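You operate a simulated robot arm through the tools that you are given. There is no shell and no other tool.

You are at the controls of a simulated robot arm. One attempt, no reset.

JOB
Push both sample boards up to the blue level and weight them.
Fine: Stand the level lengthwise before the shelf, push each board to within 4 CM of it, lay the steel bar across both. Drop and damage nothing, leave nothing switched on. Set down upright: blue level, steel bar.

It is judged by the outcome, as a careful person would: the job done as asked, and still so three seconds after it is handed in. It fails if anything else is knocked over, pushed out of place, dropped, spilled or broken.

ROBOT AND FRAMES
A 7-joint arm with a two-finger parallel gripper, fixed in place. Base frame: the origin is on the floor under the middle of its stand, x ahead of it, y to its left, z up; the work surface is at about z = 76. Lengths are in cm, angles in degrees, forces in N, time in s.
With the tool pointing down near the work surface it reaches from about 20 to 68 cm from the base axis. Its first joint turns from -66.0 to 66.0 degrees. Payload 2.4 kg.
The tool frame sits at the grasp point between the pads (the TCP): z along the fingers, y along the line on which they close. The tips reach 3 cm beyond it. The gripper opens to 9.4 cm. The fingers are 2.8 cm wide and 1 cm thick; the gripper's body (5 by 9.6 cm) begins 5.5 cm behind the TCP.
Orientation is that of the tool frame in the base frame, as [roll, pitch, yaw] about the fixed x, y, z axes, in that order (R = Rz(yaw) Ry(pitch) Rx(roll)). With the fingers straight down and closing along the base's y, the tool's x points along the base's -x, its y along +y and its z along -z.

CONTROLS
- The arm moves only by the tool step_arm. Its argument "steps" is one flat list of numbers, 7 for each row, row after row: the shift along the base's x, y, z in cm, then the turn, a rotation vector about the base's x, y, z in degrees, then the finger opening in cm, from 0 to 9.4. In form: [x, y, z, wx, wy, wz, gripper, x, y, z, wx, wy, wz, gripper, ...]. A call has 1 to 20 rows; each row shifts and turns the commanded pose from where the row before left it. Each row takes 0.2 s and may step no farther than 5 cm and 8.6 degrees from the row before; otherwise, or with a gripper value out of range, the whole call is refused. Where a pose cannot be reached the arm comes as near as it can. A force on the tool above 90 N (or 10 N above the force at the start of the call, whichever is more), or a blocked arm, ends the call early, and 0.2 s more pass. The fingers move at their own pace (about 15.3 cm/s each) and stop on an object; they squeeze with about 37 N. The grip force told is the motor's: it shows also when the fingers shut on nothing. Time passes only in rows, and 0.2 s behind the last, so rows that do not move let the fingers close. It gives the time, the measured TCP pose, the force on the tool (base axes), the opening and the grip force at its end, in the units of the frame above (readings bear some noise), with the torque about the TCP (base axes, N m) and any sound that the robot's microphone picked up, and new pictures: "views" is both (left out), scene, wrist or none.
- Cameras (640 x 400 px; columns grow to the right, rows downward): "scene" is fixed at [3.19, 46.29, 145.16]; the picture's right is [-0.85, -0.53, 0.00], its down [-0.32, 0.51, -0.80] and it looks along [0.42, -0.67, -0.60] (base axes); focal length 328 px, centre (320, 200). "wrist" rides on the gripper at [7.6, 1.4, -10.2] in the tool frame; the picture's right is [-0.18, 0.98, 0.00], its down [-0.75, -0.14, -0.64] and it looks along [-0.63, -0.12, 0.77] (tool axes); focal length 243 px, centre (320, 200). There is no depth. A picture from a camera that has moved, and an enlarged one, comes with that camera's place and axes in the base frame and with its lens. The place of the scene camera against the robot may be out by one fixed shift of up to 1.8 cm in any direction.
- inspect(camera, box): a new picture of the part [left, top, right, bottom] of that camera's present view, enlarged. It takes no simulated time.
- job_done(): hands the job in; it is judged then, once.

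Nothing tells you positions but the pictures and the camera data. Unless the task says otherwise, let go and move clear before handing in.

The tools are called after "Emit:" by a JSON object that holds its "fn" and its "kwargs". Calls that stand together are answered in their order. step_arm: Moves the arm, as the interface text tells. Its arguments: {"type":"object","properties":{"steps":{"type":"array"},"views":{"type":"string","enum":["both","scene","wrist","none"]}},"required":["steps"]} The other tools are called the same way: inspect (camera, box) takes an enlarged picture of a part of a camera's view; job_done () hands the job in.

At the start:

```text
time: 0.0
position: [34.73, -18.09, 108.61]
orientation: [-180.0, 0.0, 180.0]
contact_force: [-0.1, 0.1, 0.5]
torque: [-0.01, -0.02, 0.01]
width: 9.39
grip_force: 0.0
```

scene: 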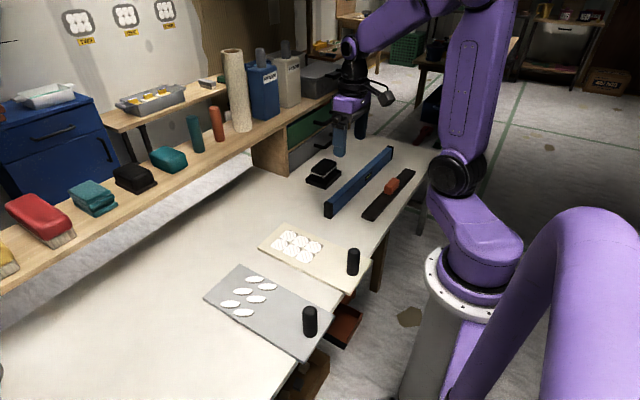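
wrist: 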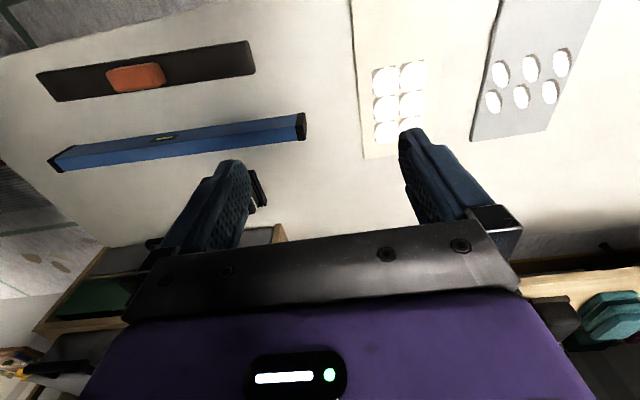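

I see a blue level and a dark bar with an orange handle near the right-hand end of the bench, and two sample boards with black knobs nearer the camera. I'll look closer at both before moving.

Emit:
{"fn": "inspect", "kwargs": {"camera": "scene", "box": [180, 120, 440, 360]}}

Emit:
{"fn": "inspect", "kwargs": {"camera": "scene", "box": [280, 120, 440, 230]}}

Emit:
{"fn": "inspect", "kwargs": {"camera": "wrist", "box": [0, 0, 640, 280]}}

Emit:
{"fn": "inspect", "kwargs": {"camera": "scene", "box": [0, 0, 360, 240]}}

```text
1.67 times, centred on (310, 240) of scene
camera zoom: at [3.19, 46.29, 145.16], right [-0.85, -0.53, 0.0], down [-0.32, 0.51, -0.8], along [0.42, -0.67, -0.6], focal length 548 px, centre (337, 133)
```

zoom: 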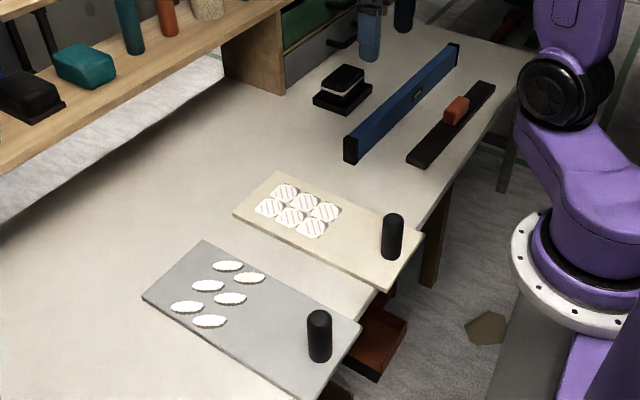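

```text
3.64 times, centred on (360, 175) of scene
camera zoom: at [3.19, 46.29, 145.16], right [-0.85, -0.53, 0.0], down [-0.32, 0.51, -0.8], along [0.42, -0.67, -0.6], focal length 1195 px, centre (174, 291)
```

zoom: 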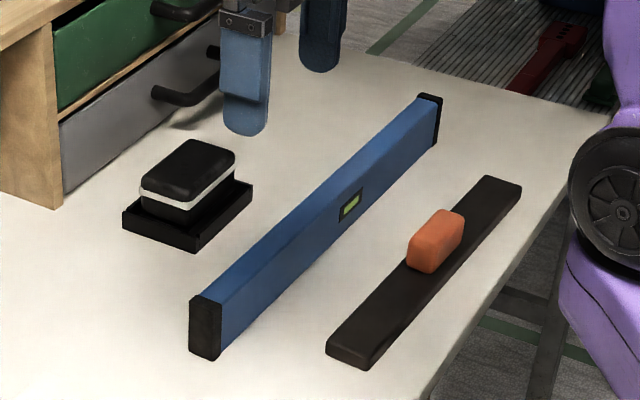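

```text
1.00 times, centred on (320, 140) of wrist (not enlarged: the box is as wide or as high as the picture)
camera zoom: at [27.07, -16.56, 118.92], right [0.18, 0.98, 0.0], down [0.75, -0.14, 0.64], along [0.63, -0.12, -0.77], focal length 243 px, centre (320, 260)
```

zoom: 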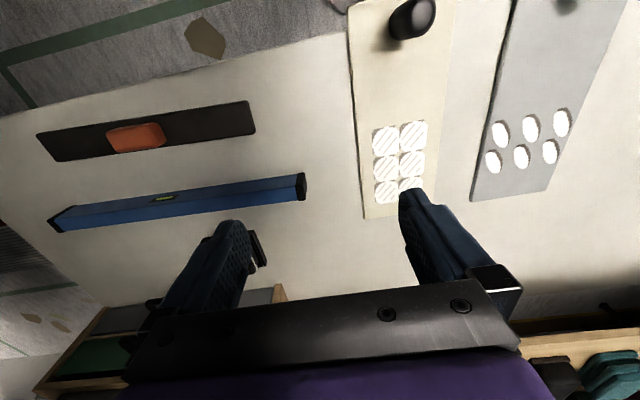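

```text
1.67 times, centred on (180, 120) of scene
camera zoom: at [3.19, 46.29, 145.16], right [-0.85, -0.53, 0.0], down [-0.32, 0.51, -0.8], along [0.42, -0.67, -0.6], focal length 548 px, centre (553, 333)
```

zoom: 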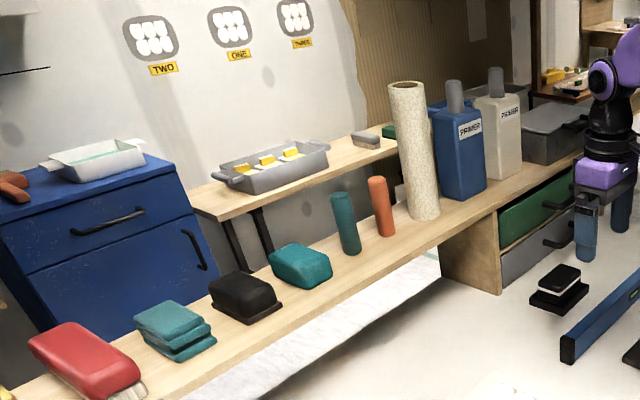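

The boards look to run x≈24–54, cream at y≈-14..-1 and grey at y≈6..18.5. The level stands at about x≈42, y≈-25..-72, with the steel bar beside it. I'll turn the gripper so it closes along x and get a better wrist view of the level and bar.

Emit:
{"fn": "step_arm", "kwargs": {"steps": [0.3, -0.6, 0, 0, 0, -8.2, 9.4, 0.3, -0.6, 0, 0, 0, -8.2, 9.4, 0.3, -0.6, 0, 0, 0, -8.2, 9.4, 0.3, -0.6, 0, 0, 0, -8.2, 9.4, 0.3, -0.6, 0, 0, 0, -8.2, 9.4, 0.3, -0.6, 0, 0, 0, -8.2, 9.4, 0.3, -0.6, 0, 0, 0, -8.2, 9.4, 0.3, -0.6, 0, 0, 0, -8.2, 9.4, 0.3, -0.6, 0, 0, 0, -8.2, 9.4, 0.3, -0.6, 0, 0, 0, -8.2, 9.4, 0.3, -0.6, 0, 0, 0, -8.0, 9.4, 0, 0, 0, 0, 0, 0, 9.4], "views": "both"}}

```text
time: 2.6
position: [38.2, -24.65, 108.54]
orientation: [180.0, -0.1, 89.9]
contact_force: [-0.2, 0.5, 0.1]
torque: [0.02, -0.01, 0.0]
width: 9.41
grip_force: 0.0
camera wrist: at [39.49, -16.95, 118.88], right [0.98, -0.19, 0.0], down [-0.14, -0.75, 0.64], along [-0.12, -0.63, -0.77], focal length 243 px, centre (320, 200)
```

scene: 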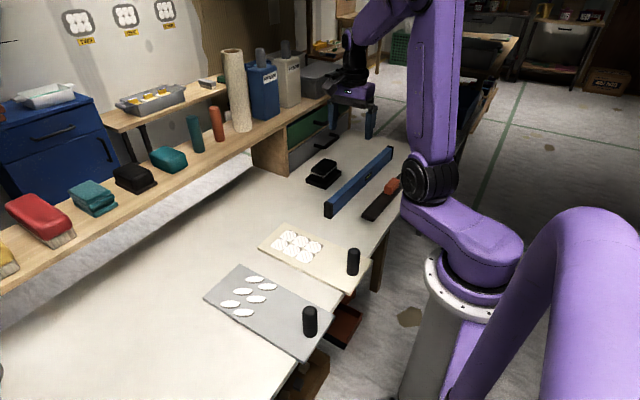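
wrist: 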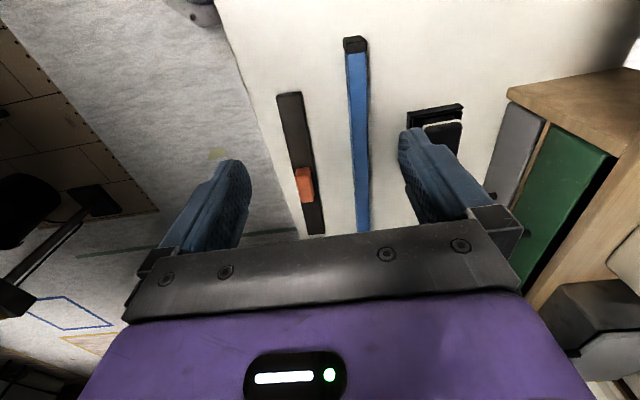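

The level and bar are both in the wrist view now, roughly parallel to y. I'll enlarge to measure their ends.

Emit:
{"fn": "inspect", "kwargs": {"camera": "wrist", "box": [260, 20, 420, 120]}}

Emit:
{"fn": "inspect", "kwargs": {"camera": "wrist", "box": [260, 140, 420, 240]}}

Emit:
{"fn": "inspect", "kwargs": {"camera": "scene", "box": [300, 130, 420, 230]}}

```text
4.00 times, centred on (340, 70) of wrist
camera zoom: at [39.49, -16.95, 118.88], right [0.98, -0.19, 0.0], down [-0.14, -0.75, 0.64], along [-0.12, -0.63, -0.77], focal length 970 px, centre (240, 720)
```

zoom: 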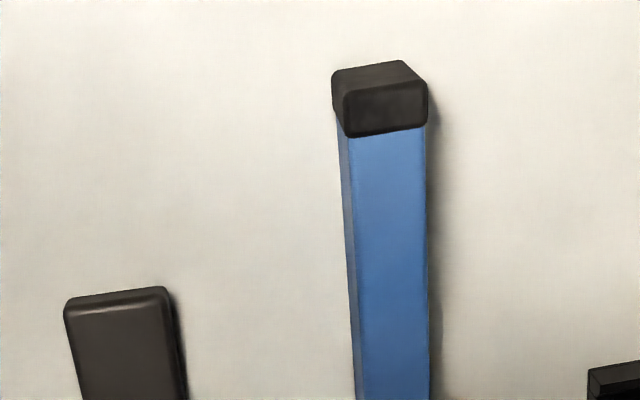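

```text
4.00 times, centred on (340, 190) of wrist
camera zoom: at [39.49, -16.95, 118.88], right [0.98, -0.19, 0.0], down [-0.14, -0.75, 0.64], along [-0.12, -0.63, -0.77], focal length 970 px, centre (240, 240)
```

zoom: 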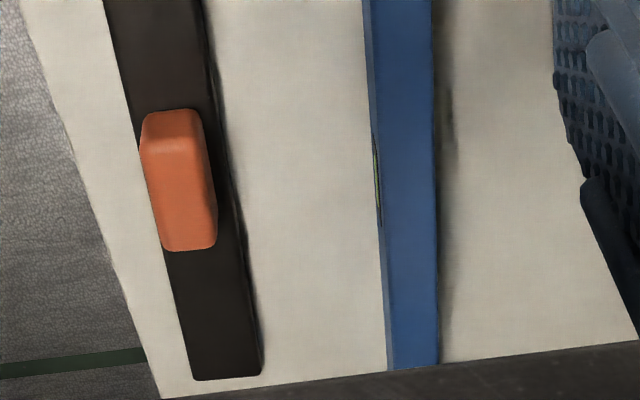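

```text
4.00 times, centred on (360, 180) of scene
camera zoom: at [3.19, 46.29, 145.16], right [-0.85, -0.53, 0.0], down [-0.32, 0.51, -0.8], along [0.42, -0.67, -0.6], focal length 1314 px, centre (160, 280)
```

zoom: 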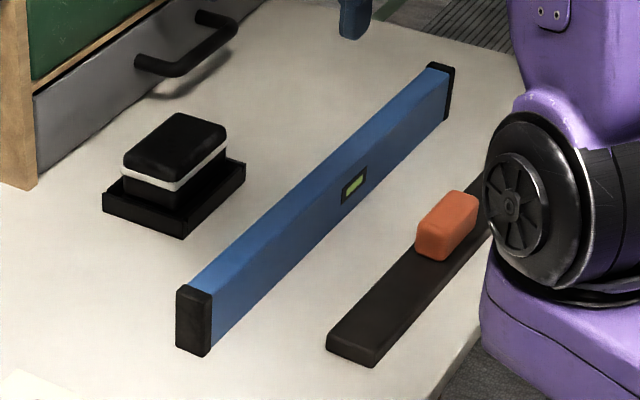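

The level measures about 49 cm long, centred near (42.2, -46.5), about 6 cm tall and skewed about 2.5°. I'll move above its middle, aligned to it, and check before going down.

Emit:
{"fn": "step_arm", "kwargs": {"steps": [0.5, -2.7, -1, 0, 0, -0.4, 9.4, 0.5, -2.7, -1, 0, 0, -0.4, 9.4, 0.5, -2.7, -1, 0, 0, -0.4, 9.4, 0.5, -2.8, -1, 0, 0, -0.4, 9.4, 0.5, -2.8, -1, 0, 0, -0.4, 9.4, 0.5, -2.8, -1, 0, 0, -0.4, 9.4, 0.5, -2.7, -1, 0, 0, 0, 9.4, 0.5, -2.7, -1, 0, 0, 0, 9.4, 0, 0, 0, 0, 0, 0, 9.4], "views": "both"}}

```text
time: 4.6
position: [42.14, -46.49, 100.63]
orientation: [180.0, 0.0, 87.7]
contact_force: [0.1, 0.4, 0.0]
torque: [0.0, -0.02, -0.01]
width: 9.4
grip_force: 0.1
camera wrist: at [43.87, -38.9, 110.88], right [0.97, -0.22, 0.0], down [-0.17, -0.75, 0.64], along [-0.14, -0.63, -0.77], focal length 243 px, centre (320, 200)
```

scene: 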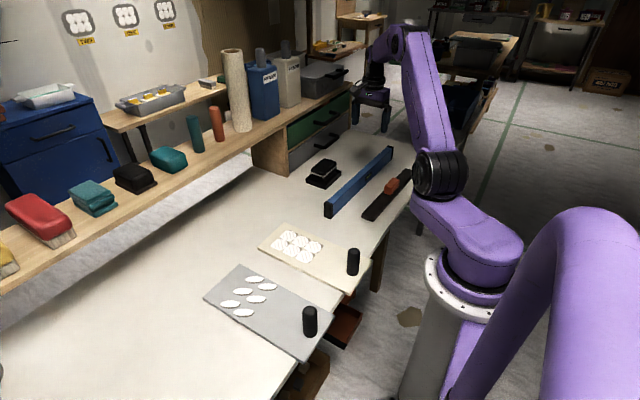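
wrist: 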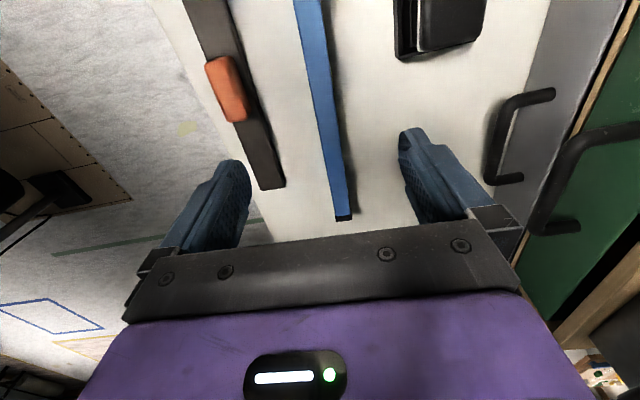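

The level's far end is visible now. I'll enlarge to fix its midpoint.

Emit:
{"fn": "inspect", "kwargs": {"camera": "wrist", "box": [260, 120, 420, 240]}}

Emit:
{"fn": "inspect", "kwargs": {"camera": "wrist", "box": [260, 0, 420, 100]}}

Emit:
{"fn": "inspect", "kwargs": {"camera": "wrist", "box": [180, 0, 340, 100]}}

```text
3.33 times, centred on (340, 180) of wrist
camera zoom: at [43.87, -38.9, 110.88], right [0.97, -0.22, 0.0], down [-0.17, -0.75, 0.64], along [-0.14, -0.63, -0.77], focal length 809 px, centre (253, 267)
```

zoom: 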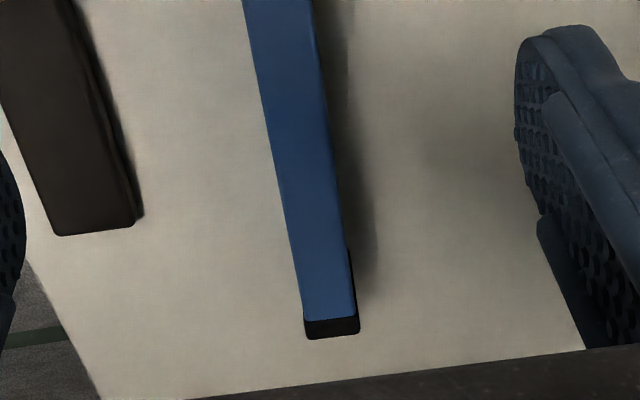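

```text
4.00 times, centred on (340, 50) of wrist
camera zoom: at [43.87, -38.9, 110.88], right [0.97, -0.22, 0.0], down [-0.17, -0.75, 0.64], along [-0.14, -0.63, -0.77], focal length 970 px, centre (240, 800)
```

zoom: 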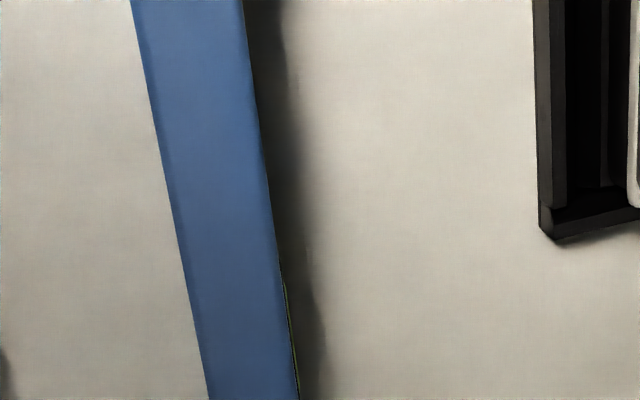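

```text
4.00 times, centred on (260, 50) of wrist
camera zoom: at [43.87, -38.9, 110.88], right [0.97, -0.22, 0.0], down [-0.17, -0.75, 0.64], along [-0.14, -0.63, -0.77], focal length 970 px, centre (560, 800)
```

zoom: 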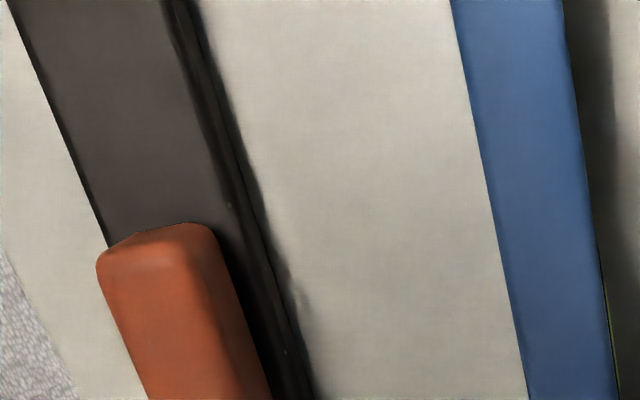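

The level's middle is at about (42.4, -45.5), with clear room either side (the black tray starts near x≈52). I'll descend to z≈80 with a 7 cm opening and close on the level.

Emit:
{"fn": "step_arm", "kwargs": {"steps": [0.2, 0.9, -3, 0, 0, -0.1, 7, 0, 0, -4, 0, 0, 0, 7, 0, 0, -4, 0, 0, 0, 7, 0, 0, -3, 0, 0, 0, 7, 0, 0, -2.5, 0, 0, 0, 7, 0, 0, -2, 0, 0, 0, 7, 0, 0, -1.5, 0, 0, 0, 7, 0, 0, -0.6, 0, 0, 0, 7, 0, 0, 0, 0, 0, 0, 7], "views": "both"}}

```text
time: 6.6
position: [42.09, -45.72, 80.18]
orientation: [-180.0, 0.0, 87.6]
contact_force: [0.1, 0.2, 0.2]
torque: [-0.02, 0.01, -0.01]
width: 7.0
grip_force: 0.0
camera wrist: at [43.92, -38.05, 90.41], right [0.97, -0.23, 0.0], down [-0.17, -0.75, 0.64], along [-0.15, -0.63, -0.77], focal length 243 px, centre (320, 200)
```

scene: 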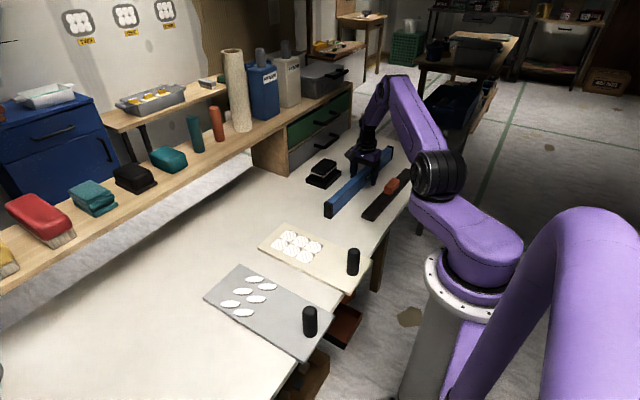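
wrist: 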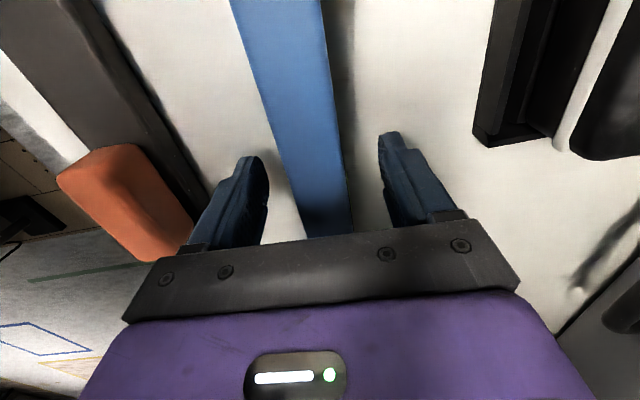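

The fingers straddle the level cleanly. I'll nudge slightly in x, then close.

Emit:
{"fn": "step_arm", "kwargs": {"steps": [0.25, 0, 0, 0, 0, 0, 5, 0, 0, 0, 0, 0, 0, 4, 0, 0, 0, 0, 0, 0, 3, 0, 0, 0, 0, 0, 0, 1.5, 0, 0, 0, 0, 0, 0, 1.5, 0, 0, 0, 0, 0, 0, 1.5], "views": "wrist"}}

```text
time: 8.0
position: [42.55, -45.77, 80.16]
orientation: [180.0, 0.0, 87.5]
contact_force: [-0.4, -0.5, 0.0]
torque: [-0.02, -0.02, 0.08]
width: 3.01
grip_force: 37.1
camera wrist: at [44.2, -38.01, 90.39], right [0.97, -0.23, 0.0], down [-0.17, -0.75, 0.64], along [-0.15, -0.63, -0.77], focal length 243 px, centre (320, 200)
```

wrist: 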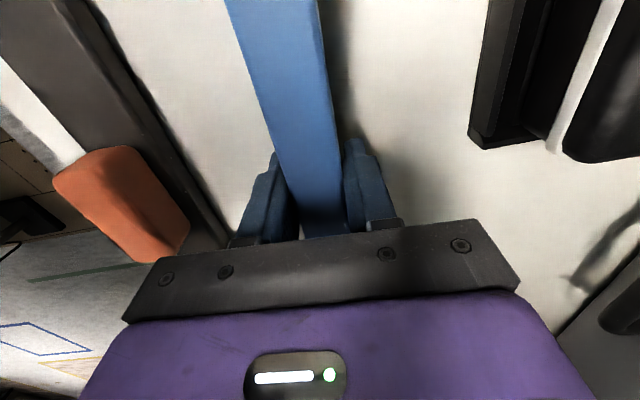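

The level is held (3.0 cm, 37 N). I'll lift gently a little and check the weight and balance.

Emit:
{"fn": "step_arm", "kwargs": {"steps": [0, 0, 0.5, 0, 0, 0, 1.5, 0, 0, 0.8, 0, 0, 0, 1.5, 0, 0, 0.8, 0, 0, 0, 1.5, 0, 0, 0, 0, 0, 0, 1.5, 0, 0, 0, 0, 0, 0, 1.5], "views": "both"}}

```text
time: 9.2
position: [42.44, -45.64, 82.14]
orientation: [-180.0, 0.0, 87.6]
contact_force: [-1.1, 0.2, 3.0]
torque: [0.09, 0.0, 0.07]
width: 2.54
grip_force: 37.2
camera wrist: at [44.13, -38.06, 92.46], right [0.97, -0.23, 0.0], down [-0.17, -0.75, 0.64], along [-0.14, -0.63, -0.77], focal length 243 px, centre (320, 200)
```

scene: 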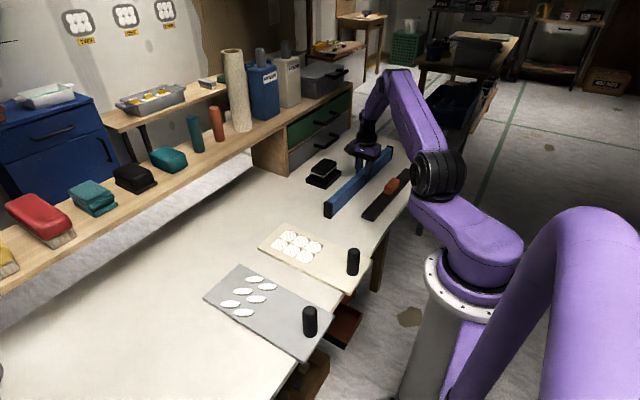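
wrist: 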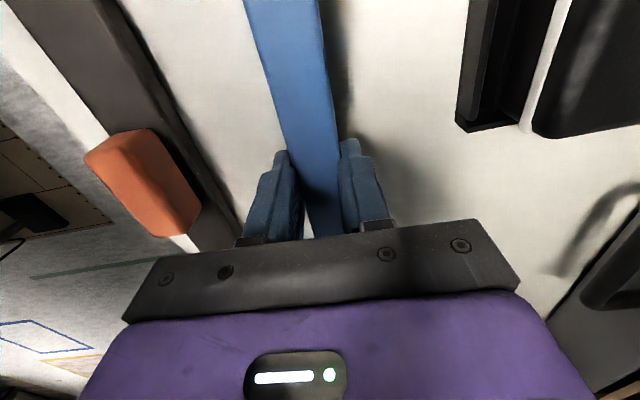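

The finger width changed from 3.0 to 2.5 cm on lifting. I'll check whether the level actually came up.

Emit:
{"fn": "inspect", "kwargs": {"camera": "scene", "box": [310, 130, 420, 230]}}

Emit:
{"fn": "inspect", "kwargs": {"camera": "wrist", "box": [220, 0, 420, 240]}}

```text
4.00 times, centred on (365, 180) of scene
camera zoom: at [3.19, 46.29, 145.16], right [-0.85, -0.53, 0.0], down [-0.32, 0.51, -0.8], along [0.42, -0.67, -0.6], focal length 1314 px, centre (140, 280)
```

zoom: 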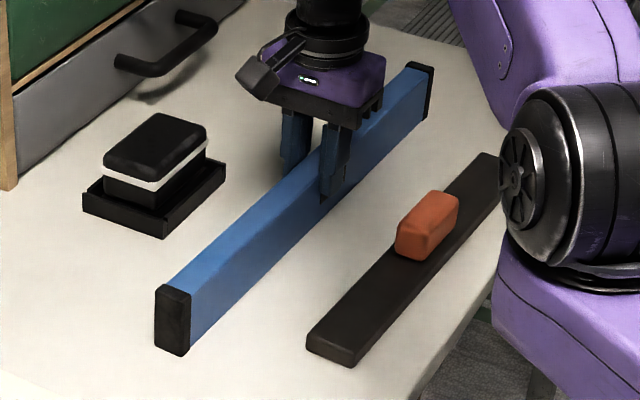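

```text
1.67 times, centred on (320, 120) of wrist
camera zoom: at [44.13, -38.06, 92.46], right [0.97, -0.23, 0.0], down [-0.17, -0.75, 0.64], along [-0.14, -0.63, -0.77], focal length 404 px, centre (320, 333)
```

zoom: 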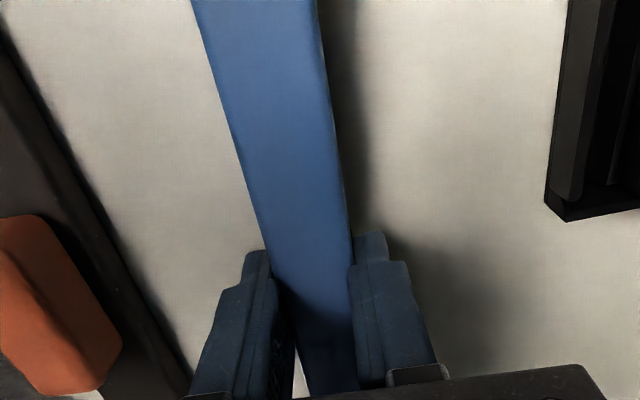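

The level did not rise: the fingers slid up it, apparently having first clamped on the raised vial (3.0 cm) and now on the body (2.5 cm). I'll test this new grip with a very small lift.

Emit:
{"fn": "step_arm", "kwargs": {"steps": [0, 0, 0.3, 0, 0, 0, 0.5, 0, 0, 0.3, 0, 0, 0, 0.5, 0, 0, 0, 0, 0, 0, 0.5, 0, 0, 0, 0, 0, 0, 0.5], "views": "scene"}}

Emit:
{"fn": "inspect", "kwargs": {"camera": "scene", "box": [310, 130, 420, 230]}}

Emit:
{"fn": "inspect", "kwargs": {"camera": "wrist", "box": [220, 0, 420, 240]}}

```text
time: 10.2
position: [42.42, -45.73, 82.76]
orientation: [-180.0, 0.0, 87.5]
contact_force: [-0.1, -0.2, -2.8]
torque: [-0.01, -0.02, 0.0]
width: 2.55
grip_force: 37.0
```

scene: 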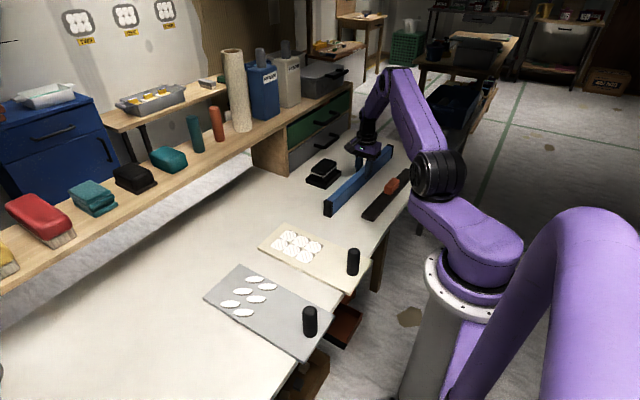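

```text
4.00 times, centred on (365, 180) of scene
camera zoom: at [3.19, 46.29, 145.16], right [-0.85, -0.53, 0.0], down [-0.32, 0.51, -0.8], along [0.42, -0.67, -0.6], focal length 1314 px, centre (140, 280)
```

zoom: 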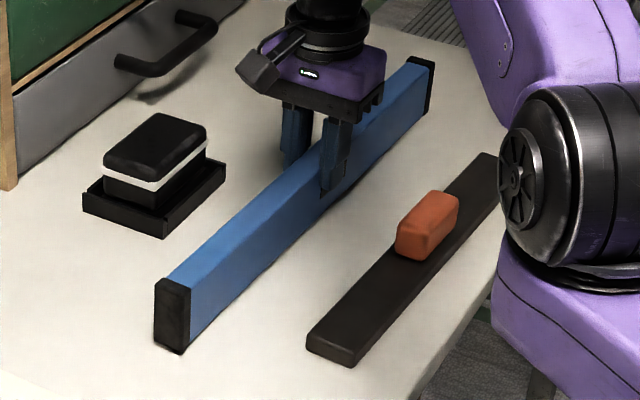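

```text
1.67 times, centred on (320, 120) of wrist
camera zoom: at [44.14, -38.03, 93.07], right [0.97, -0.23, 0.0], down [-0.17, -0.75, 0.64], along [-0.15, -0.63, -0.77], focal length 404 px, centre (320, 333)
```

zoom: 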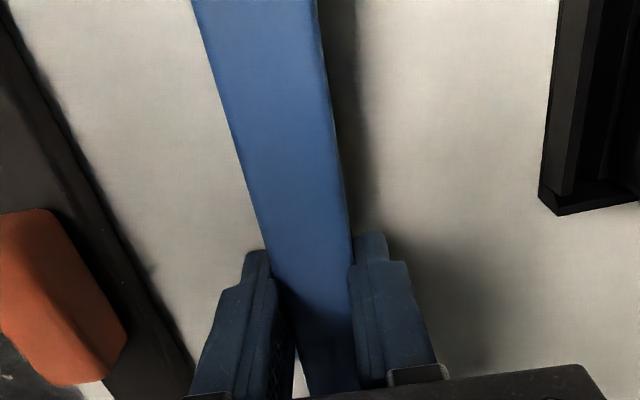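

The level is now lifted and balanced (2.8 N, near zero torque). Before carrying it, I'll examine the shelf and the area where it will stand.

Emit:
{"fn": "inspect", "kwargs": {"camera": "scene", "box": [120, 60, 360, 210]}}

Emit:
{"fn": "inspect", "kwargs": {"camera": "scene", "box": [0, 150, 240, 300]}}

```text
2.67 times, centred on (240, 135) of scene
camera zoom: at [3.19, 46.29, 145.16], right [-0.85, -0.53, 0.0], down [-0.32, 0.51, -0.8], along [0.42, -0.67, -0.6], focal length 876 px, centre (533, 373)
```

zoom: 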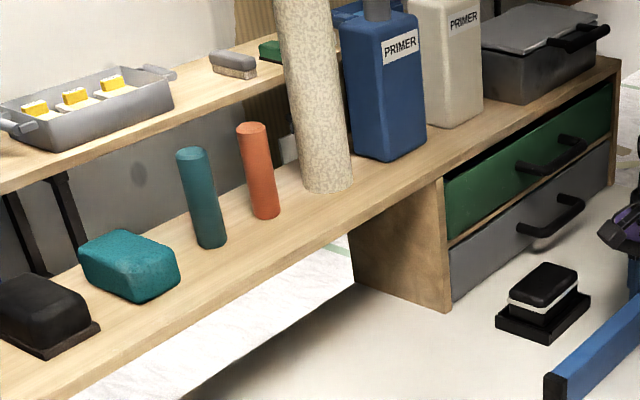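

```text
2.67 times, centred on (120, 225) of scene
camera zoom: at [3.19, 46.29, 145.16], right [-0.85, -0.53, 0.0], down [-0.32, 0.51, -0.8], along [0.42, -0.67, -0.6], focal length 876 px, centre (853, 133)
```

zoom: 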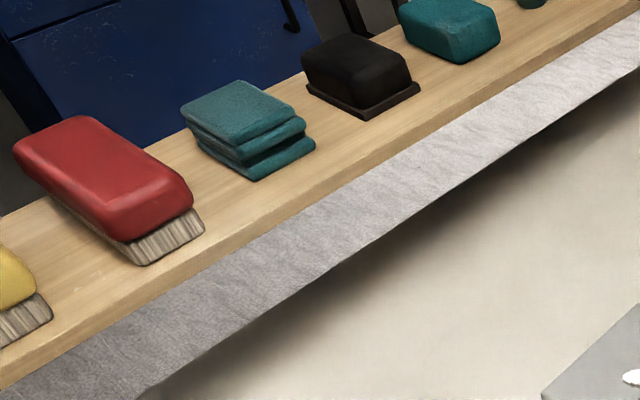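

The shelf front edge is at about x≈68 (underside z≈96), so I plan to stand the level along y at x≈60.5, centred near y≈4. I'll lift to z≈95 and start carrying toward +y at x≈42.

Emit:
{"fn": "step_arm", "kwargs": {"steps": [0, 0, 0.8, 0, 0, 0, 0.5, 0, 0, 1.2, 0, 0, 0, 0.5, 0, 0, 1.8, 0, 0, 0, 0.5, 0, 0, 2, 0, 0, 0, 0.5, 0, 0, 2, 0, 0, 0, 0.5, 0, 0, 2, 0, 0, 0, 0.5, 0, 0, 1.5, 0, 0, 0, 0.5, 0, 0.5, 0.7, 0, 0, 0, 0.5, 0, 1, 0, 0, 0, 0.3, 0.5, 0, 1.5, 0, 0, 0, 0.3, 0.5, 0, 2, 0, 0, 0, 0.3, 0.5, 0, 2.5, 0, 0, 0, 0.3, 0.5, 0, 2.5, 0, 0, 0, 0.3, 0.5, 0, 2.5, 0, 0, 0, 0.3, 0.5, 0, 2, 0, 0, 0, 0.3, 0.5, 0, 1.5, 0, 0, 0, 0.3, 0.5, 0, 0.8, 0, 0, 0, 0, 0.5, 0, 0, 0, 0, 0, 0, 0.5], "views": "both"}}

```text
time: 14.0
position: [42.51, -28.85, 94.83]
orientation: [-179.9, 0.0, 90.0]
contact_force: [0.5, -0.3, -3.1]
torque: [-0.01, 0.0, -0.02]
width: 2.56
grip_force: 37.0
camera wrist: at [43.91, -21.21, 104.95], right [0.98, -0.19, 0.0], down [-0.14, -0.75, 0.64], along [-0.12, -0.63, -0.77], focal length 243 px, centre (320, 200)
```

scene: 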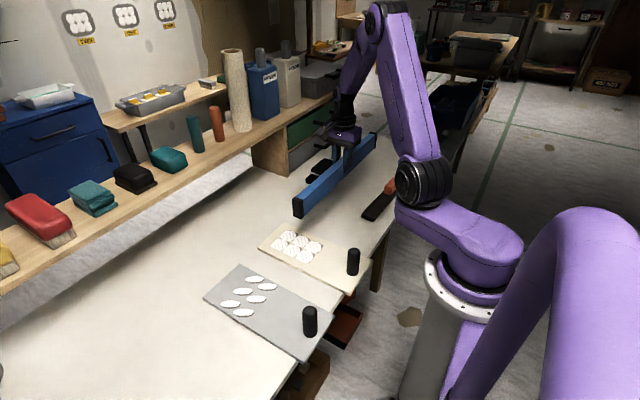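
wrist: 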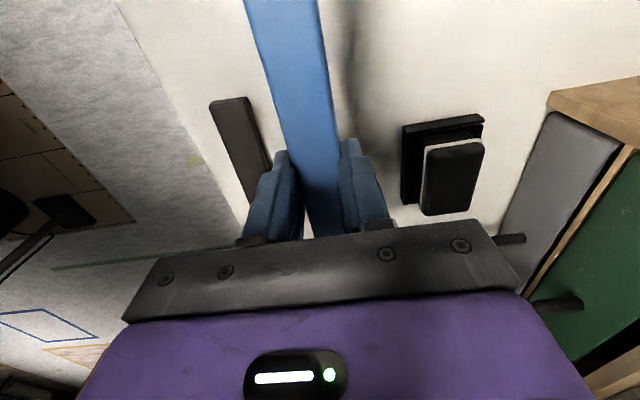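

The level is level and secure at 3 N. I'll continue to y≈4 at the same height.

Emit:
{"fn": "step_arm", "kwargs": {"steps": [0, 0.8, 0, 0, 0, 0, 0.5, 0, 1.5, 0, 0, 0, 0, 0.5, 0, 2, 0, 0, 0, 0, 0.5, 0, 2.5, 0, 0, 0, 0, 0.5, 0, 2.5, 0, 0, 0, 0, 0.5, 0, 2.5, 0, 0, 0, 0, 0.5, 0, 2.5, 0, 0, 0, 0, 0.5, 0, 2.5, 0, 0, 0, 0, 0.5, 0, 2.5, 0, 0, 0, 0, 0.5, 0, 2.5, 0, 0, 0, 0, 0.5, 0, 2.5, 0, 0, 0, 0, 0.5, 0, 2.5, 0, 0, 0, 0, 0.5, 0, 2, 0, 0, 0, 0, 0.5, 0, 1.8, 0, 0, 0, 0, 0.5, 0, 1.3, 0, 0, 0, 0, 0.5, 0, 0.7, 0, 0, 0, 0, 0.5, 0, 0, 0, 0, 0, 0, 0.5], "views": "both"}}

```text
time: 17.6
position: [42.41, 3.78, 94.85]
orientation: [179.9, 0.0, 89.9]
contact_force: [-0.3, -0.2, -1.9]
torque: [-0.04, -0.02, -0.01]
width: 2.52
grip_force: 37.1
camera wrist: at [43.87, 11.44, 105.16], right [0.98, -0.18, 0.0], down [-0.14, -0.75, 0.64], along [-0.12, -0.63, -0.77], focal length 243 px, centre (320, 200)
```

scene: 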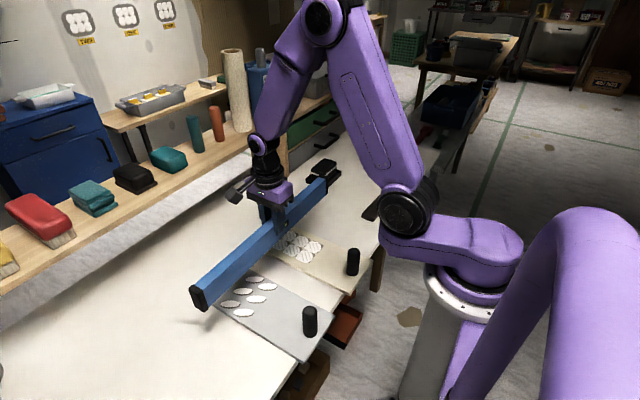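
wrist: 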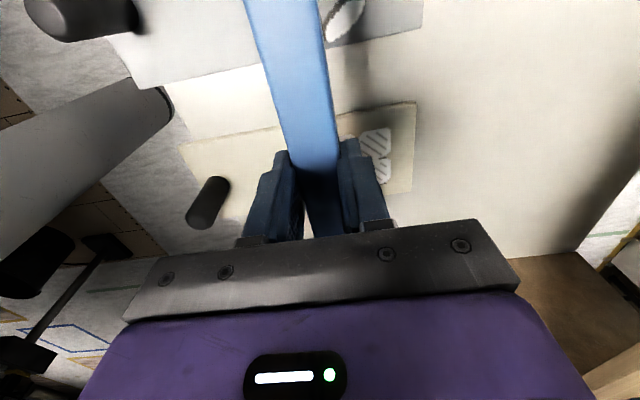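

The level is over the boards now. Next I'll move forward to x≈55 while lowering a bit, then check clearance to the shelf.

Emit:
{"fn": "step_arm", "kwargs": {"steps": [0.6, 0, 0, 0, 0, 0, 0.5, 1, 0, -0.3, 0, 0, 0, 0.5, 1.4, 0, -0.6, 0, 0, 0, 0.5, 1.6, 0, -0.6, 0, 0, 0, 0.5, 1.6, 0, -0.6, 0, 0, 0, 0.5, 1.6, 0, -0.6, 0, 0, 0, 0.5, 1.6, 0, -0.6, 0, 0, 0, 0.5, 1.4, 0, -0.6, 0, 0, 0, 0.5, 1.0, 0, -0.5, 0, 0, 0, 0.5, 0.6, 0, -0.3, 0, 0, 0, 0.5, 0.3, 0, 0, 0, 0, 0, 0.5, 0, 0, 0, 0, 0, 0, 0.5], "views": "both"}}

Emit:
{"fn": "inspect", "kwargs": {"camera": "scene", "box": [120, 90, 360, 320]}}

Emit:
{"fn": "inspect", "kwargs": {"camera": "wrist", "box": [320, 0, 640, 280]}}

```text
time: 20.2
position: [55.24, 3.73, 89.96]
orientation: [179.9, 0.0, 89.9]
contact_force: [-1.2, 0.1, -2.4]
torque: [0.02, -0.02, 0.0]
width: 2.56
grip_force: 37.2
camera wrist: at [56.64, 11.46, 100.25], right [0.98, -0.19, 0.0], down [-0.14, -0.75, 0.64], along [-0.12, -0.63, -0.77], focal length 243 px, centre (320, 200)
```

scene: 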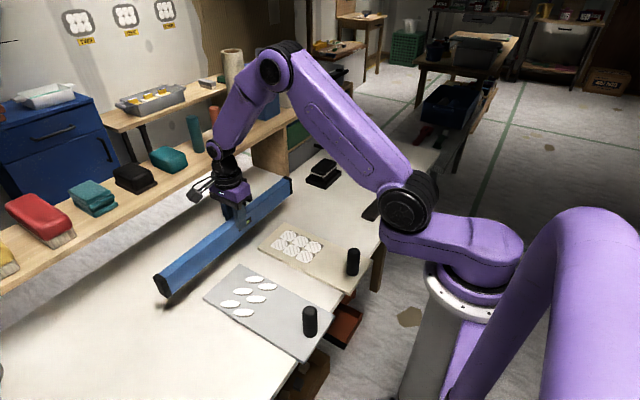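
wrist: 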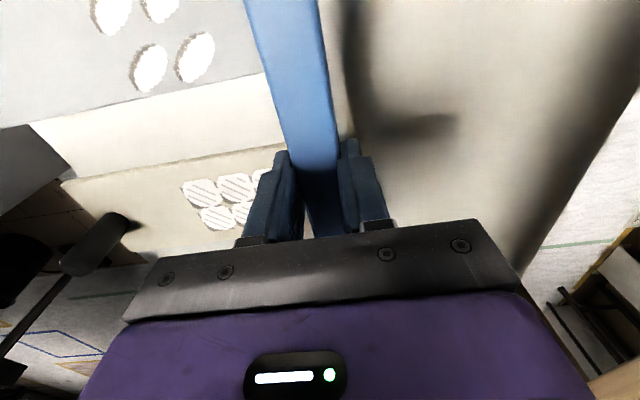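

```text
1.74 times, centred on (240, 205) of scene
camera zoom: at [3.19, 46.29, 145.16], right [-0.85, -0.53, 0.0], down [-0.32, 0.51, -0.8], along [0.42, -0.67, -0.6], focal length 571 px, centre (459, 191)
```

zoom: 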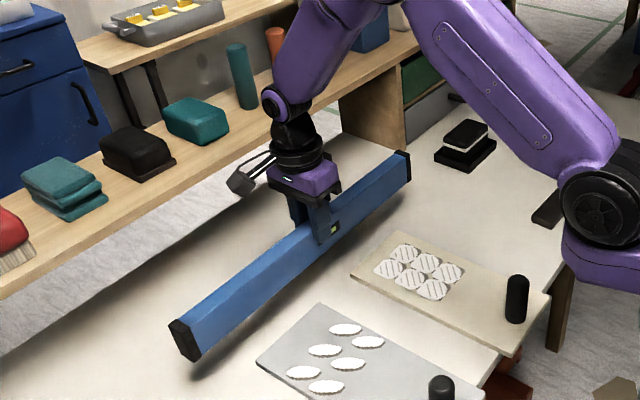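

```text
1.43 times, centred on (480, 140) of wrist
camera zoom: at [56.64, 11.46, 100.25], right [0.98, -0.19, 0.0], down [-0.14, -0.75, 0.64], along [-0.12, -0.63, -0.77], focal length 347 px, centre (91, 286)
```

zoom: 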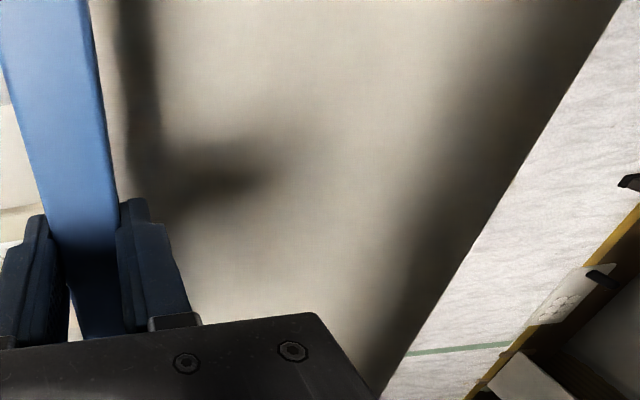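

The path is clear: the gripper at x=61 would leave about 2.5 cm to the shelf edge. I'll advance to x≈61 and lower gradually toward the table, staying short of contact.

Emit:
{"fn": "step_arm", "kwargs": {"steps": [0.5, 0, -0.5, 0, 0, 0, 0.5, 1, 0, -0.5, 0, 0, 0, 0.5, 1.2, 0, -0.5, 0, 0, 0, 0.5, 1.2, 0, -0.5, 0, 0, 0, 0.5, 1, 0, -0.5, 0, 0, 0, 0.5, 0.6, 0, -0.5, 0, 0, 0, 0.5, 0.3, 0, -0.8, 0, 0, 0, 0.5, 0, 0, -1, 0, 0, 0, 0.5, 0, 0, -1, 0, 0, 0, 0.5, 0, 0, -0.8, 0, 0, 0, 0.5, 0, 0, -0.4, 0, 0, 0, 0.5, 0, 0, 0, 0, 0, 0, 0.5, 0, 0, 0, 0, 0, 0, 0.5], "views": "both"}}

Emit:
{"fn": "inspect", "kwargs": {"camera": "scene", "box": [120, 90, 360, 320]}}

```text
time: 23.0
position: [61.02, 3.59, 83.12]
orientation: [-180.0, 0.0, 89.9]
contact_force: [-0.1, -0.5, -3.5]
torque: [-0.01, -0.04, -0.04]
width: 2.55
grip_force: 37.0
camera wrist: at [62.35, 11.38, 93.29], right [0.98, -0.19, 0.0], down [-0.14, -0.75, 0.64], along [-0.12, -0.63, -0.77], focal length 243 px, centre (320, 200)
```

scene: 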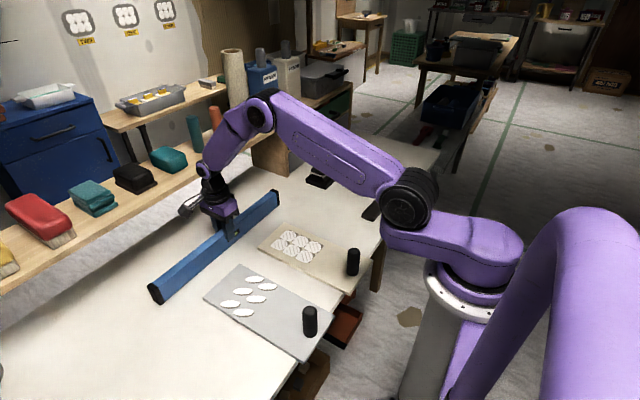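
wrist: 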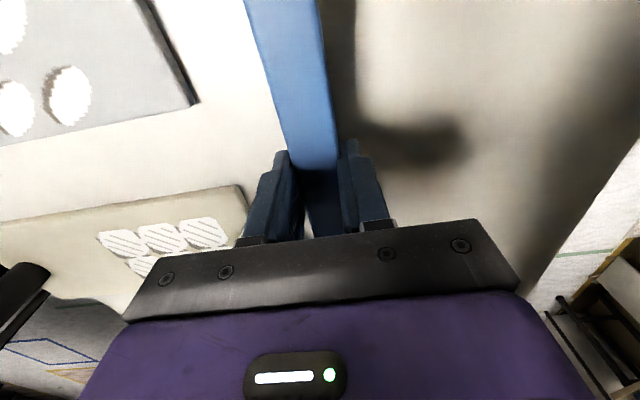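

```text
1.74 times, centred on (240, 205) of scene
camera zoom: at [3.19, 46.29, 145.16], right [-0.85, -0.53, 0.0], down [-0.32, 0.51, -0.8], along [0.42, -0.67, -0.6], focal length 571 px, centre (459, 191)
```

zoom: 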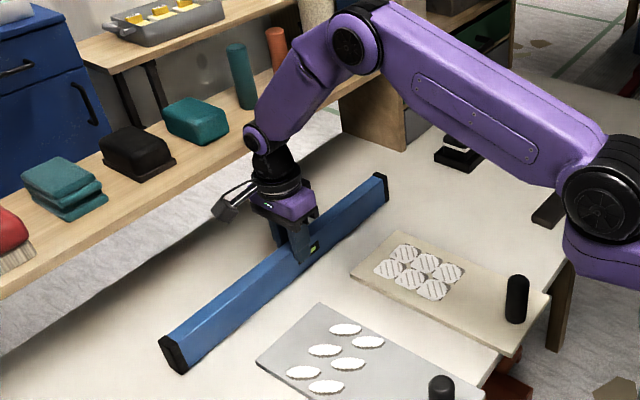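

The level is about 1 cm above the table, parallel to the shelf, clear of both boards. I'll lower in small steps until it touches.

Emit:
{"fn": "step_arm", "kwargs": {"steps": [0, 0, -0.3, 0, 0, 0, 0.5, 0, 0, -0.25, 0, 0, 0, 0.5, 0, 0, -0.2, 0, 0, 0, 0.5, 0, 0, -0.15, 0, 0, 0, 0.5, 0, 0, 0, 0, 0, 0, 0.5, 0, 0, 0, 0, 0, 0, 0.5], "views": "none"}}

```text
time: 24.4
position: [60.95, 3.74, 82.24]
orientation: [180.0, 0.0, 89.9]
contact_force: [0.2, 0.8, -2.7]
torque: [0.04, -0.02, -0.02]
width: 2.54
grip_force: 37.3
```

Emit:
{"fn": "step_arm", "kwargs": {"steps": [0, 0, -0.12, 0, 0, 0, 0.5, 0, 0, -0.1, 0, 0, 0, 0.5, 0, 0, 0, 0, 0, 0, 0.5, 0, 0, 0, 0, 0, 0, 0.5], "views": "none"}}

```text
time: 25.4
position: [60.9, 3.81, 82.08]
orientation: [179.9, -0.1, 89.9]
contact_force: [-12.4, 1.0, 33.6]
torque: [-0.02, 0.47, -0.03]
width: 2.59
grip_force: 37.0
```

The level is touching the table (33 N upward). I'll ease off the pressing force before opening.

Emit:
{"fn": "step_arm", "kwargs": {"steps": [0, 0, 0.06, 0, 0, 0, 0.5, 0, 0, 0.03, 0, 0, 0, 0.5, 0, 0, 0, 0, 0, 0, 0.5], "views": "none"}}

```text
time: 26.2
position: [60.97, 3.72, 82.16]
orientation: [180.0, 0.0, 89.9]
contact_force: [-6.9, 0.3, 26.7]
torque: [0.04, 0.28, 0.02]
width: 2.51
grip_force: 37.2
```

Emit:
{"fn": "step_arm", "kwargs": {"steps": [0, 0, 0.06, 0, 0, 0, 0.5, 0, 0, 0.04, 0, 0, 0, 0.5, 0, 0, 0, 0, 0, 0, 0.5], "views": "none"}}

```text
time: 27.0
position: [60.83, 3.69, 82.12]
orientation: [180.0, 0.0, 89.9]
contact_force: [3.8, 0.2, 5.4]
torque: [0.06, -0.2, 0.0]
width: 2.57
grip_force: 36.3
```

Nearly neutral now. I'll open the fingers slightly and evenly, then look.

Emit:
{"fn": "step_arm", "kwargs": {"steps": [0, 0, 0, 0, 0, 0, 2.8, 0, 0, 0, 0, 0, 0, 3.4, 0, 0, 0, 0, 0, 0, 4.2, 0, 0, 0, 0, 0, 0, 4.6, 0, 0, 0, 0, 0, 0, 4.6], "views": "both"}}

Emit:
{"fn": "inspect", "kwargs": {"camera": "wrist", "box": [220, 40, 440, 240]}}

Emit:
{"fn": "inspect", "kwargs": {"camera": "scene", "box": [140, 170, 300, 310]}}

```text
time: 28.2
position: [61.0, 3.77, 82.13]
orientation: [180.0, 0.0, 89.8]
contact_force: [0.3, 0.0, -0.1]
torque: [0.0, 0.02, 0.01]
width: 4.61
grip_force: 0.0
camera wrist: at [62.33, 11.44, 92.4], right [0.98, -0.19, 0.0], down [-0.14, -0.75, 0.64], along [-0.12, -0.63, -0.77], focal length 243 px, centre (320, 200)
```

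scene: 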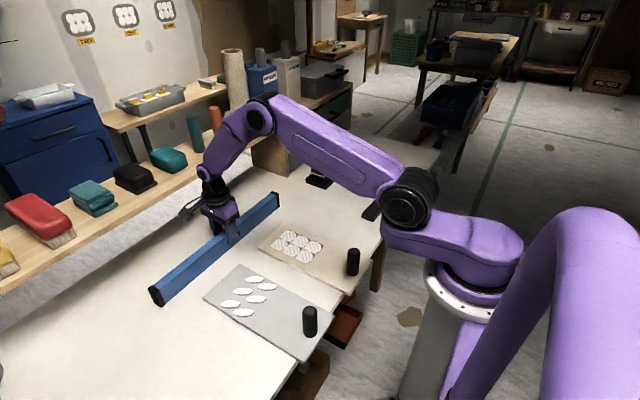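
wrist: 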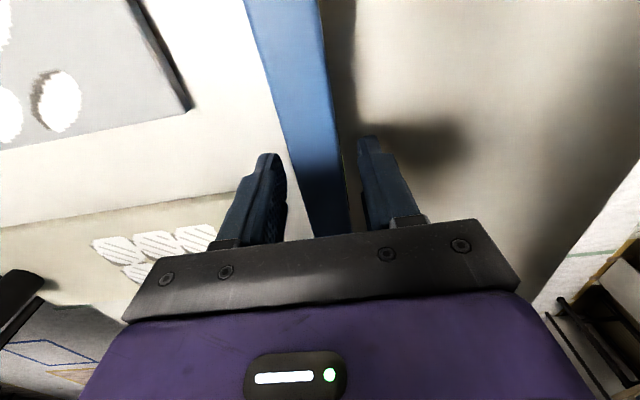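

```text
2.00 times, centred on (330, 140) of wrist
camera zoom: at [62.33, 11.44, 92.4], right [0.98, -0.19, 0.0], down [-0.14, -0.75, 0.64], along [-0.12, -0.63, -0.77], focal length 485 px, centre (300, 320)
```

zoom: 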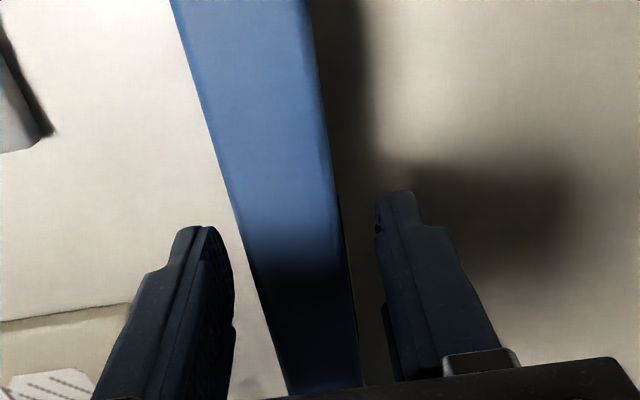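

```text
2.86 times, centred on (220, 240) of scene
camera zoom: at [3.19, 46.29, 145.16], right [-0.85, -0.53, 0.0], down [-0.32, 0.51, -0.8], along [0.42, -0.67, -0.6], focal length 939 px, centre (606, 86)
```

zoom: 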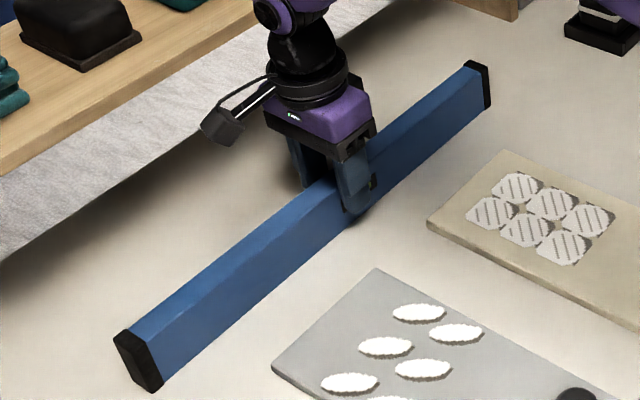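

The level stands free and upright along y at x≈61, with about 1 cm clearance to each finger. I'll rise straight up, then draw back to view the boards and knobs.

Emit:
{"fn": "step_arm", "kwargs": {"steps": [0, 0, 0.8, 0, 0, 0, 4.6, 0, 0, 1.2, 0, 0, 0, 4.6, 0, 0, 2, 0, 0, 0, 4.6, 0, 0, 2.5, 0, 0, 0, 4.6, 0, 0, 3, 0, 0, 0, 4.6, 0, 0, 3, 0, 0, 0, 4.6, 0, 0, 3, 0, 0, 0, 4.6, -1, 0, 2, 0, 0, 0, 4.6, -3, 0, 1, 0, 0, 0, 6, -4, 0, 0, 0, 0, 0, 7, -4, 0, 0, 0, 0, 0, 7, -4, 0, 0, 0, 0, 0, 7, -4, 0, 0, 0, 0, 0, 7, -3, 0, 0, 0, 0, 0, 7, -2, 0, 0, 0, 0, 0, 7, 0, 0, 0, 0, 0, 0, 7], "views": "both"}}

Emit:
{"fn": "inspect", "kwargs": {"camera": "scene", "box": [140, 170, 390, 370]}}

```text
time: 31.6
position: [35.89, 3.63, 100.57]
orientation: [180.0, 0.0, 90.0]
contact_force: [-0.3, -0.6, -0.2]
torque: [0.0, 0.02, -0.03]
width: 7.01
grip_force: 0.1
camera wrist: at [37.26, 11.39, 110.88], right [0.98, -0.18, 0.0], down [-0.14, -0.75, 0.64], along [-0.12, -0.63, -0.77], focal length 243 px, centre (320, 200)
```

scene: 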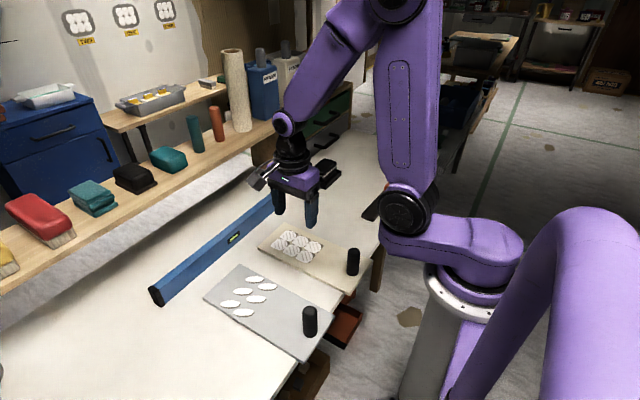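
wrist: 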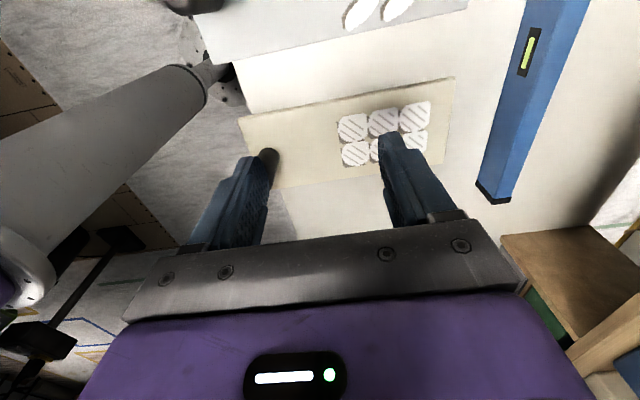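

```text
2.00 times, centred on (265, 270) of scene
camera zoom: at [3.19, 46.29, 145.16], right [-0.85, -0.53, 0.0], down [-0.32, 0.51, -0.8], along [0.42, -0.67, -0.6], focal length 657 px, centre (430, 60)
```

zoom: 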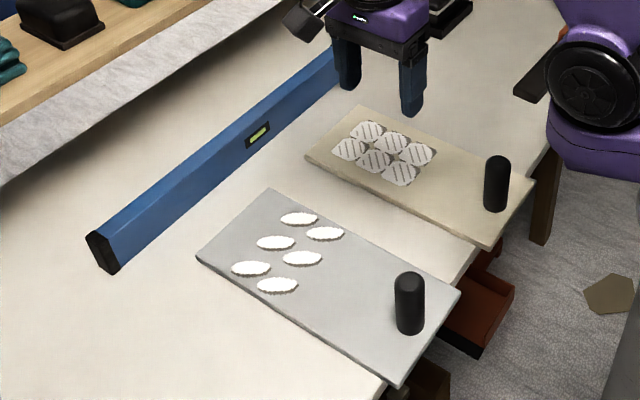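

The level stands well. Now I'll move over the cream board's knob (about (25.6, -5.7)) for a close look.

Emit:
{"fn": "step_arm", "kwargs": {"steps": [-1, -0.9, 0, 0, 0, 0, 7, -2, -1.9, 0, 0, 0, 0, 7, -2, -1.9, 0, 0, 0, 0, 7, -2, -1.9, 0, 0, 0, 0, 7, -2, -1.8, 0, 0, 0, 0, 7, -1, -0.9, 0, 0, 0, 0, 7, 0, 0, 0, 0, 0, 0, 7], "views": "both"}}

Emit:
{"fn": "inspect", "kwargs": {"camera": "wrist", "box": [200, 60, 440, 240]}}

```text
time: 33.2
position: [25.86, -5.54, 100.71]
orientation: [-180.0, 0.0, 90.0]
contact_force: [-0.1, 0.1, -0.2]
torque: [-0.01, -0.01, 0.0]
width: 6.99
grip_force: 0.0
camera wrist: at [27.28, 2.13, 111.07], right [0.98, -0.18, 0.0], down [-0.14, -0.75, 0.64], along [-0.12, -0.63, -0.77], focal length 243 px, centre (320, 200)
```

scene: 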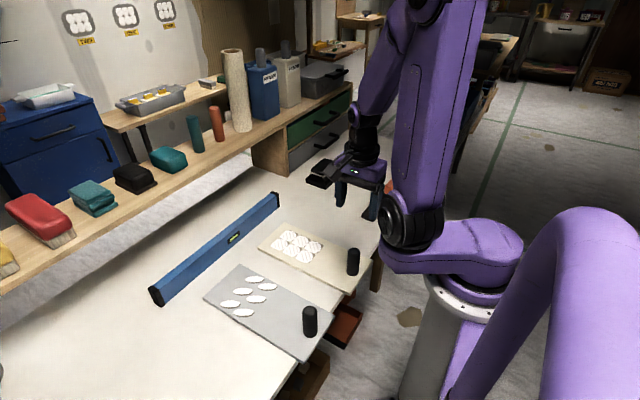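
wrist: 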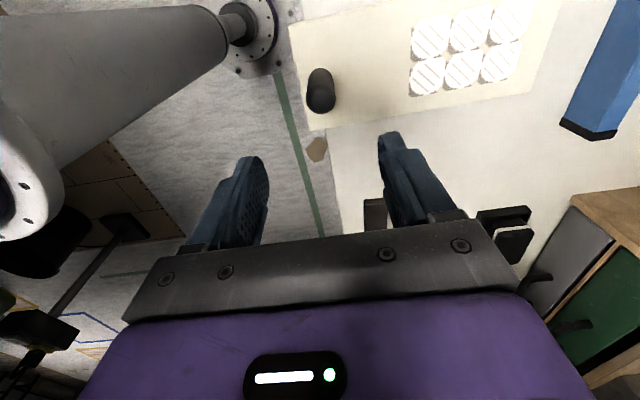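

```text
2.22 times, centred on (320, 150) of wrist
camera zoom: at [27.28, 2.13, 111.07], right [0.98, -0.18, 0.0], down [-0.14, -0.75, 0.64], along [-0.12, -0.63, -0.77], focal length 539 px, centre (320, 311)
```

zoom: 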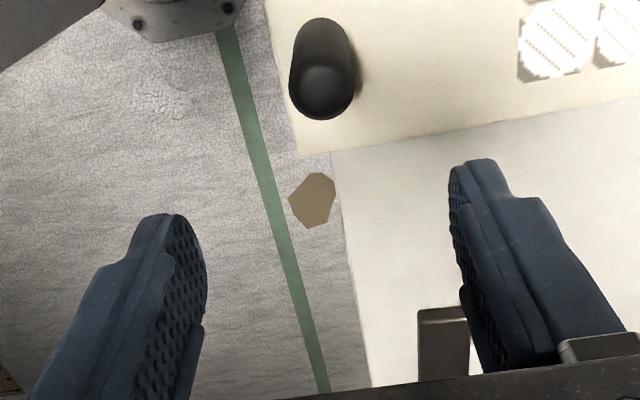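

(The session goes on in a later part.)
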